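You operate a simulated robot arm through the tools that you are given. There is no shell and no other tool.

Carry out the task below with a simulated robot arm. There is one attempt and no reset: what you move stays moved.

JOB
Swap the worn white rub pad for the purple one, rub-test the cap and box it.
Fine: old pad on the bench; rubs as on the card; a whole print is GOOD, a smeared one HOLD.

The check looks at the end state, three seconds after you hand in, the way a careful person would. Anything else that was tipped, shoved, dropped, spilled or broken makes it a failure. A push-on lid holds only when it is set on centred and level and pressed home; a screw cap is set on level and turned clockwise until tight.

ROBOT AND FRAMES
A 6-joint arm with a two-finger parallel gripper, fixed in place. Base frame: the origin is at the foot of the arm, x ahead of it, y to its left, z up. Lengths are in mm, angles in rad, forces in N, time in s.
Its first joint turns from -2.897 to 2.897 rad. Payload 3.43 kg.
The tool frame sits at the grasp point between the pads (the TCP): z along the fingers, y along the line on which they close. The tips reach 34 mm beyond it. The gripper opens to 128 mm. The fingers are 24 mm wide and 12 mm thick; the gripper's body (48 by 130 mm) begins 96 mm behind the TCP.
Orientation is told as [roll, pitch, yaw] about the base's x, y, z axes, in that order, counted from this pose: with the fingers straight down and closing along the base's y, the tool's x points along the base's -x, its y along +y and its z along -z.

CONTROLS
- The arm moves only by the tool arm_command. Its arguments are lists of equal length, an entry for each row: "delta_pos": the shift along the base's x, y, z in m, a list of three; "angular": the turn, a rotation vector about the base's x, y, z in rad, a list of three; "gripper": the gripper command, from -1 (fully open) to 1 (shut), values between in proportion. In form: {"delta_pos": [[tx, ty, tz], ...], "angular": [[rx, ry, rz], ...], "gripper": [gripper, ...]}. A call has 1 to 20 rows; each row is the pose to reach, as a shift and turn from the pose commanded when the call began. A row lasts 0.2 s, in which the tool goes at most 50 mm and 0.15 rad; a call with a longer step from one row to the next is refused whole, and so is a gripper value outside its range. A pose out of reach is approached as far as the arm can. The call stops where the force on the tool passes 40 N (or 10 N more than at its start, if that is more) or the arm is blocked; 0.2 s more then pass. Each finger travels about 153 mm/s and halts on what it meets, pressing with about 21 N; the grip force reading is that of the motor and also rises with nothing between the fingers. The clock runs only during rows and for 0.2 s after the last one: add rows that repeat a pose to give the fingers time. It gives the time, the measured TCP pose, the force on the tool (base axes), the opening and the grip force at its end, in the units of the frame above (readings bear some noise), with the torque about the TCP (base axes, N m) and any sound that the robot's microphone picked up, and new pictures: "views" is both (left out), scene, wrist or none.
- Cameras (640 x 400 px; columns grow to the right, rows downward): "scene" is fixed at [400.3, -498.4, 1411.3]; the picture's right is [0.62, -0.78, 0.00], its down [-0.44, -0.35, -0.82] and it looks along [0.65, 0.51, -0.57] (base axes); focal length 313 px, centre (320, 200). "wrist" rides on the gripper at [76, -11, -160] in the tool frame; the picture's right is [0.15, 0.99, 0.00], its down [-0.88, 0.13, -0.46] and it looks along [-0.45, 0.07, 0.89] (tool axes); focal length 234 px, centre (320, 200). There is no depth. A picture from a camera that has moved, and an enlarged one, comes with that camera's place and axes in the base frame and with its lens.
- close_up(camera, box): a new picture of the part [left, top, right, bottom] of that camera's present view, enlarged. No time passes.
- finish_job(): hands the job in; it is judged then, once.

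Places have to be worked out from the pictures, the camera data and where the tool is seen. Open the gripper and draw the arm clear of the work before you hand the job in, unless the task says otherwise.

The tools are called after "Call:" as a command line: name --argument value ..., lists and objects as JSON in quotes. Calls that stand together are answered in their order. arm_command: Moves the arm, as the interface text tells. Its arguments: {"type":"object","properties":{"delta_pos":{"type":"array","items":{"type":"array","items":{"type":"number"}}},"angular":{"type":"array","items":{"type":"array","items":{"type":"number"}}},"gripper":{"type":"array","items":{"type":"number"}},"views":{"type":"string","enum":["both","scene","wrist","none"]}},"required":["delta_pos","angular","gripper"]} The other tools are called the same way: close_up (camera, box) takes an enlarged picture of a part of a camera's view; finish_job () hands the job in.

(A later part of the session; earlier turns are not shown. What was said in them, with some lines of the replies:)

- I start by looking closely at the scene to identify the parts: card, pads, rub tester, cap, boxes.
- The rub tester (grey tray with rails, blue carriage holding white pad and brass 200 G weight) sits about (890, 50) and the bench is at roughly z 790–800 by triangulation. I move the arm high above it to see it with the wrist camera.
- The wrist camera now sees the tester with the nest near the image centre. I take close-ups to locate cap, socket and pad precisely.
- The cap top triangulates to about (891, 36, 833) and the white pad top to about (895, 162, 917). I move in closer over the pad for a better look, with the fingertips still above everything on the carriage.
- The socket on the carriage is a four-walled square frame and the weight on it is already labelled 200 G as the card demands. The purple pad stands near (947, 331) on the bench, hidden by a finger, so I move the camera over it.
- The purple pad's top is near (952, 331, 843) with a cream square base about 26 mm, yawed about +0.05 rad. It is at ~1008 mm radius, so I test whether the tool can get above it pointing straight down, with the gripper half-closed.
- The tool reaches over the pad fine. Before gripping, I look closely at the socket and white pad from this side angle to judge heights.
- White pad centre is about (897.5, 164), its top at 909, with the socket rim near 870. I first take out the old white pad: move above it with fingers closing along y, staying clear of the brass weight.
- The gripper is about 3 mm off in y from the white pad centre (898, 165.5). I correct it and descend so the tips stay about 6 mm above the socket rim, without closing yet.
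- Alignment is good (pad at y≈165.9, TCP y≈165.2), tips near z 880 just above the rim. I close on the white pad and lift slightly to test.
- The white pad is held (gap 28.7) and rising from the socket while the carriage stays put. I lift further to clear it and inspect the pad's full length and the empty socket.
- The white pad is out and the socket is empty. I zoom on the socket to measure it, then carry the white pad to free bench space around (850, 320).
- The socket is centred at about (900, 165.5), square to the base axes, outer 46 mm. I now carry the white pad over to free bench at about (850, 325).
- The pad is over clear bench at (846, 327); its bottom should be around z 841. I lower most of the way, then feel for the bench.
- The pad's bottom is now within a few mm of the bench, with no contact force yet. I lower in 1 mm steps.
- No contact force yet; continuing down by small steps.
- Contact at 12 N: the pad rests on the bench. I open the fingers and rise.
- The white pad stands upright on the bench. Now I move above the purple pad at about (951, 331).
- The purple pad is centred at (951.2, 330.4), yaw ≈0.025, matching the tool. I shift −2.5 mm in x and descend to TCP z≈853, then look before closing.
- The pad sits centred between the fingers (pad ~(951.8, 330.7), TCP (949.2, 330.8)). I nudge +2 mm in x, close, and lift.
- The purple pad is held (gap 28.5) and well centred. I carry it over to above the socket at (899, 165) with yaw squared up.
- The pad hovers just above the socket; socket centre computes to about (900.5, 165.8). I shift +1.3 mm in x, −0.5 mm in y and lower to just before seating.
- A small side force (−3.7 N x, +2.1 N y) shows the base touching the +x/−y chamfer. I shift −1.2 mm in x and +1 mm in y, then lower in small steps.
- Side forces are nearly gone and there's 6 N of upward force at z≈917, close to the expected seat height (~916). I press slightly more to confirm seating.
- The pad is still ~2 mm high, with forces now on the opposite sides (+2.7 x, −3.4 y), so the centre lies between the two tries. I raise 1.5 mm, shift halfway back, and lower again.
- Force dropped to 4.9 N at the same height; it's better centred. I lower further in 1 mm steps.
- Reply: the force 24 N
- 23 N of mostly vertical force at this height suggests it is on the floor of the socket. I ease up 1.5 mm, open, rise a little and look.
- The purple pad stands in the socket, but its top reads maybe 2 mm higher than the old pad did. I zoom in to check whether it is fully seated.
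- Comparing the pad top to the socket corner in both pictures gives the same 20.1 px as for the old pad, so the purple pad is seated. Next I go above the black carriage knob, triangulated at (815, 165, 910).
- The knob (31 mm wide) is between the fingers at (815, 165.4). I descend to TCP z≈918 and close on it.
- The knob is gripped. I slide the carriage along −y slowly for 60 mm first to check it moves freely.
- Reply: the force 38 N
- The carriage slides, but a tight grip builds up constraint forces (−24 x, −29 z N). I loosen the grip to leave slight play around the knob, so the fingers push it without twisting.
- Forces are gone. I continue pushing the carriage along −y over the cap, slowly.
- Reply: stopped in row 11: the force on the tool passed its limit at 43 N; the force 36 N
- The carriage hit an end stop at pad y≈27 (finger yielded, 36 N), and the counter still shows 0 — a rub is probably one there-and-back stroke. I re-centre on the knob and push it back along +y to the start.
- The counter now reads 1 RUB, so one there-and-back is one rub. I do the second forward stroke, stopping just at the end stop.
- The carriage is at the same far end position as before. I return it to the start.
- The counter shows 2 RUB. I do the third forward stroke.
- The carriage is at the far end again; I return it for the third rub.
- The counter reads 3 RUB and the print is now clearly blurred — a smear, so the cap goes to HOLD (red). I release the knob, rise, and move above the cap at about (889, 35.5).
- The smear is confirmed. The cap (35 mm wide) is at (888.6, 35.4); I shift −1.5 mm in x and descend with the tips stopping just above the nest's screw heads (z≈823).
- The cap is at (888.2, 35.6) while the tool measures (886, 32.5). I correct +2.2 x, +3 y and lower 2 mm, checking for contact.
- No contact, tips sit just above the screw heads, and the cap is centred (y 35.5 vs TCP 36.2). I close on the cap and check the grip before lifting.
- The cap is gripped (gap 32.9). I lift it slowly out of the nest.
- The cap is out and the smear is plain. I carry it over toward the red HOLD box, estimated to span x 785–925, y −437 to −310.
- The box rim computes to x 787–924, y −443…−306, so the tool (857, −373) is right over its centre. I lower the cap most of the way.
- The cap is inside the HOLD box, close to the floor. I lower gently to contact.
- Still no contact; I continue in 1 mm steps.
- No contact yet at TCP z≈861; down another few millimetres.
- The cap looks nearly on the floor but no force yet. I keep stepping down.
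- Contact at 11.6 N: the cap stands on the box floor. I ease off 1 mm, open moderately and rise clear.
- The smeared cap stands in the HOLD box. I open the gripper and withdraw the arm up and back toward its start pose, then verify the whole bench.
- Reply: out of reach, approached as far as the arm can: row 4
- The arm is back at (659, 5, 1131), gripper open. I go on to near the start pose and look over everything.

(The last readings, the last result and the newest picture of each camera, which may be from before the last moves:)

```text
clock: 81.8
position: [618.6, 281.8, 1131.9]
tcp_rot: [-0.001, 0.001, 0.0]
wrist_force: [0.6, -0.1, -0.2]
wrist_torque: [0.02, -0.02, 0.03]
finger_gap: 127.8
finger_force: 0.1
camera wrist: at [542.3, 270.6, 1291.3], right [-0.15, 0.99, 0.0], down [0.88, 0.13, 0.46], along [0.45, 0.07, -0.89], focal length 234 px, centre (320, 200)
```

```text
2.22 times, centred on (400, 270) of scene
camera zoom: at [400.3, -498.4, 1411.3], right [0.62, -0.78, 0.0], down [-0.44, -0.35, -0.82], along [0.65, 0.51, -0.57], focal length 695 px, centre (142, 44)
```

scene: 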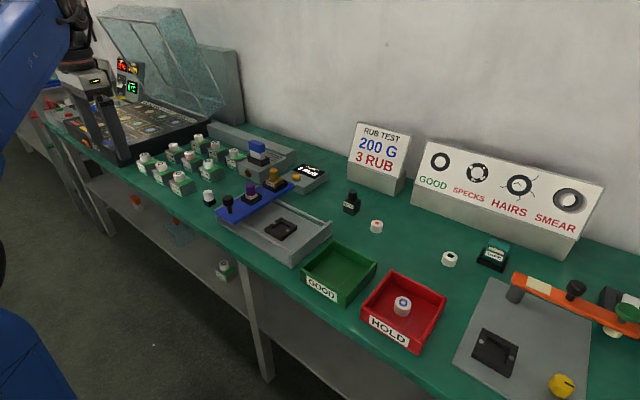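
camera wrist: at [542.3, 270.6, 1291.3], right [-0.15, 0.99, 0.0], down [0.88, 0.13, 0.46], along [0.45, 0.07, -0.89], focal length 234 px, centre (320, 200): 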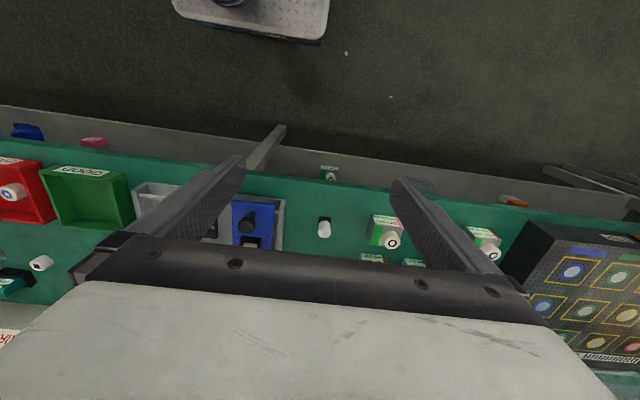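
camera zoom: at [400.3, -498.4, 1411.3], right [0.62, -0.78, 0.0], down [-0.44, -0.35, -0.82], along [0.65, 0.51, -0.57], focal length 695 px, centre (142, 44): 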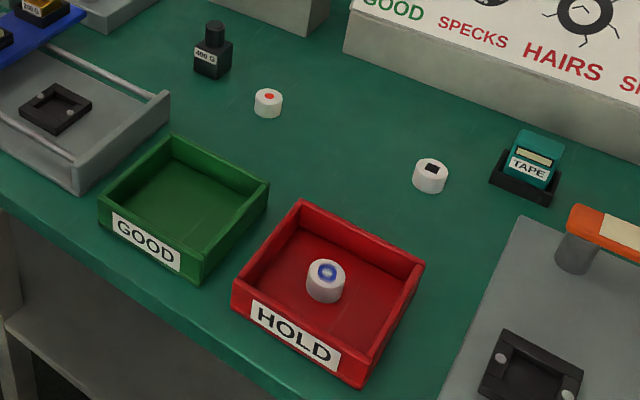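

Everything looks in order: 3 RUB, cap in HOLD, white pad standing on the bench. As a last check I take the same close-up as I had of the old pad, to compare the seating height of the purple pad directly.

Call:
close_up --camera "scene" --box '[215, 160, 285, 215]'

```text
7.27 times, centred on (250, 188) of scene
camera zoom: at [400.3, -498.4, 1411.3], right [0.62, -0.78, 0.0], down [-0.44, -0.35, -0.82], along [0.65, 0.51, -0.57], focal length 2275 px, centre (829, 291)
```

zoom: 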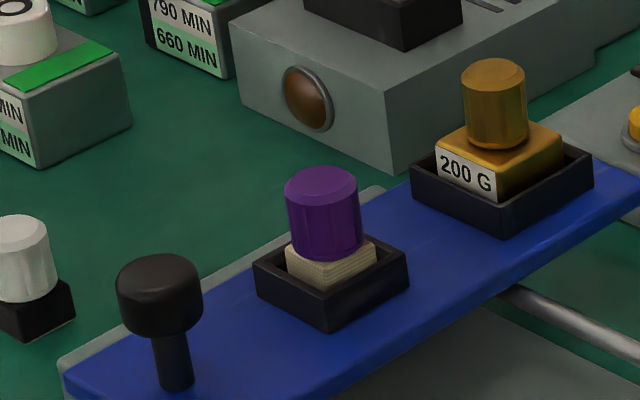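

In the same crop as the old pad, the purple pad's top (y≈167 vs 166) and cylinder bottom (262 vs 262) match, so it is fully seated. The arm is clear and the gripper open, so I hand in.

Call:
finish_job

```text
The job is handed in.
```

The purple pad is in, and the cap had its 3 rubs at 200 G. The print came out smeared, so the cap is in the HOLD box. The job is handed in, but I haven't seen a check result.

- **Pad swap:** The old white pad stands upright on the bench, between the rub tester and the capped blocks. The purple pad sits in the carriage socket at the same height the white one did.
- **Rub test:** The 200 G weight was already on the carriage, so I left it there. The counter read 0 before the test and 3 RUB after three back-and-forth strokes.
- **Stop during rubbing:** On the first stroke I pushed the carriage into its end stop, and the force limit (43 N) halted the arm. I saw no damage, and that stroke counted normally when I brought the carriage back.
- **Result:** The blue ring was sharp before the test and clearly blurred after it. The cap is standing upright on the floor of the HOLD box.

The gripper is open and the arm is back near its start position. In the last pictures nothing else looked moved or tipped.
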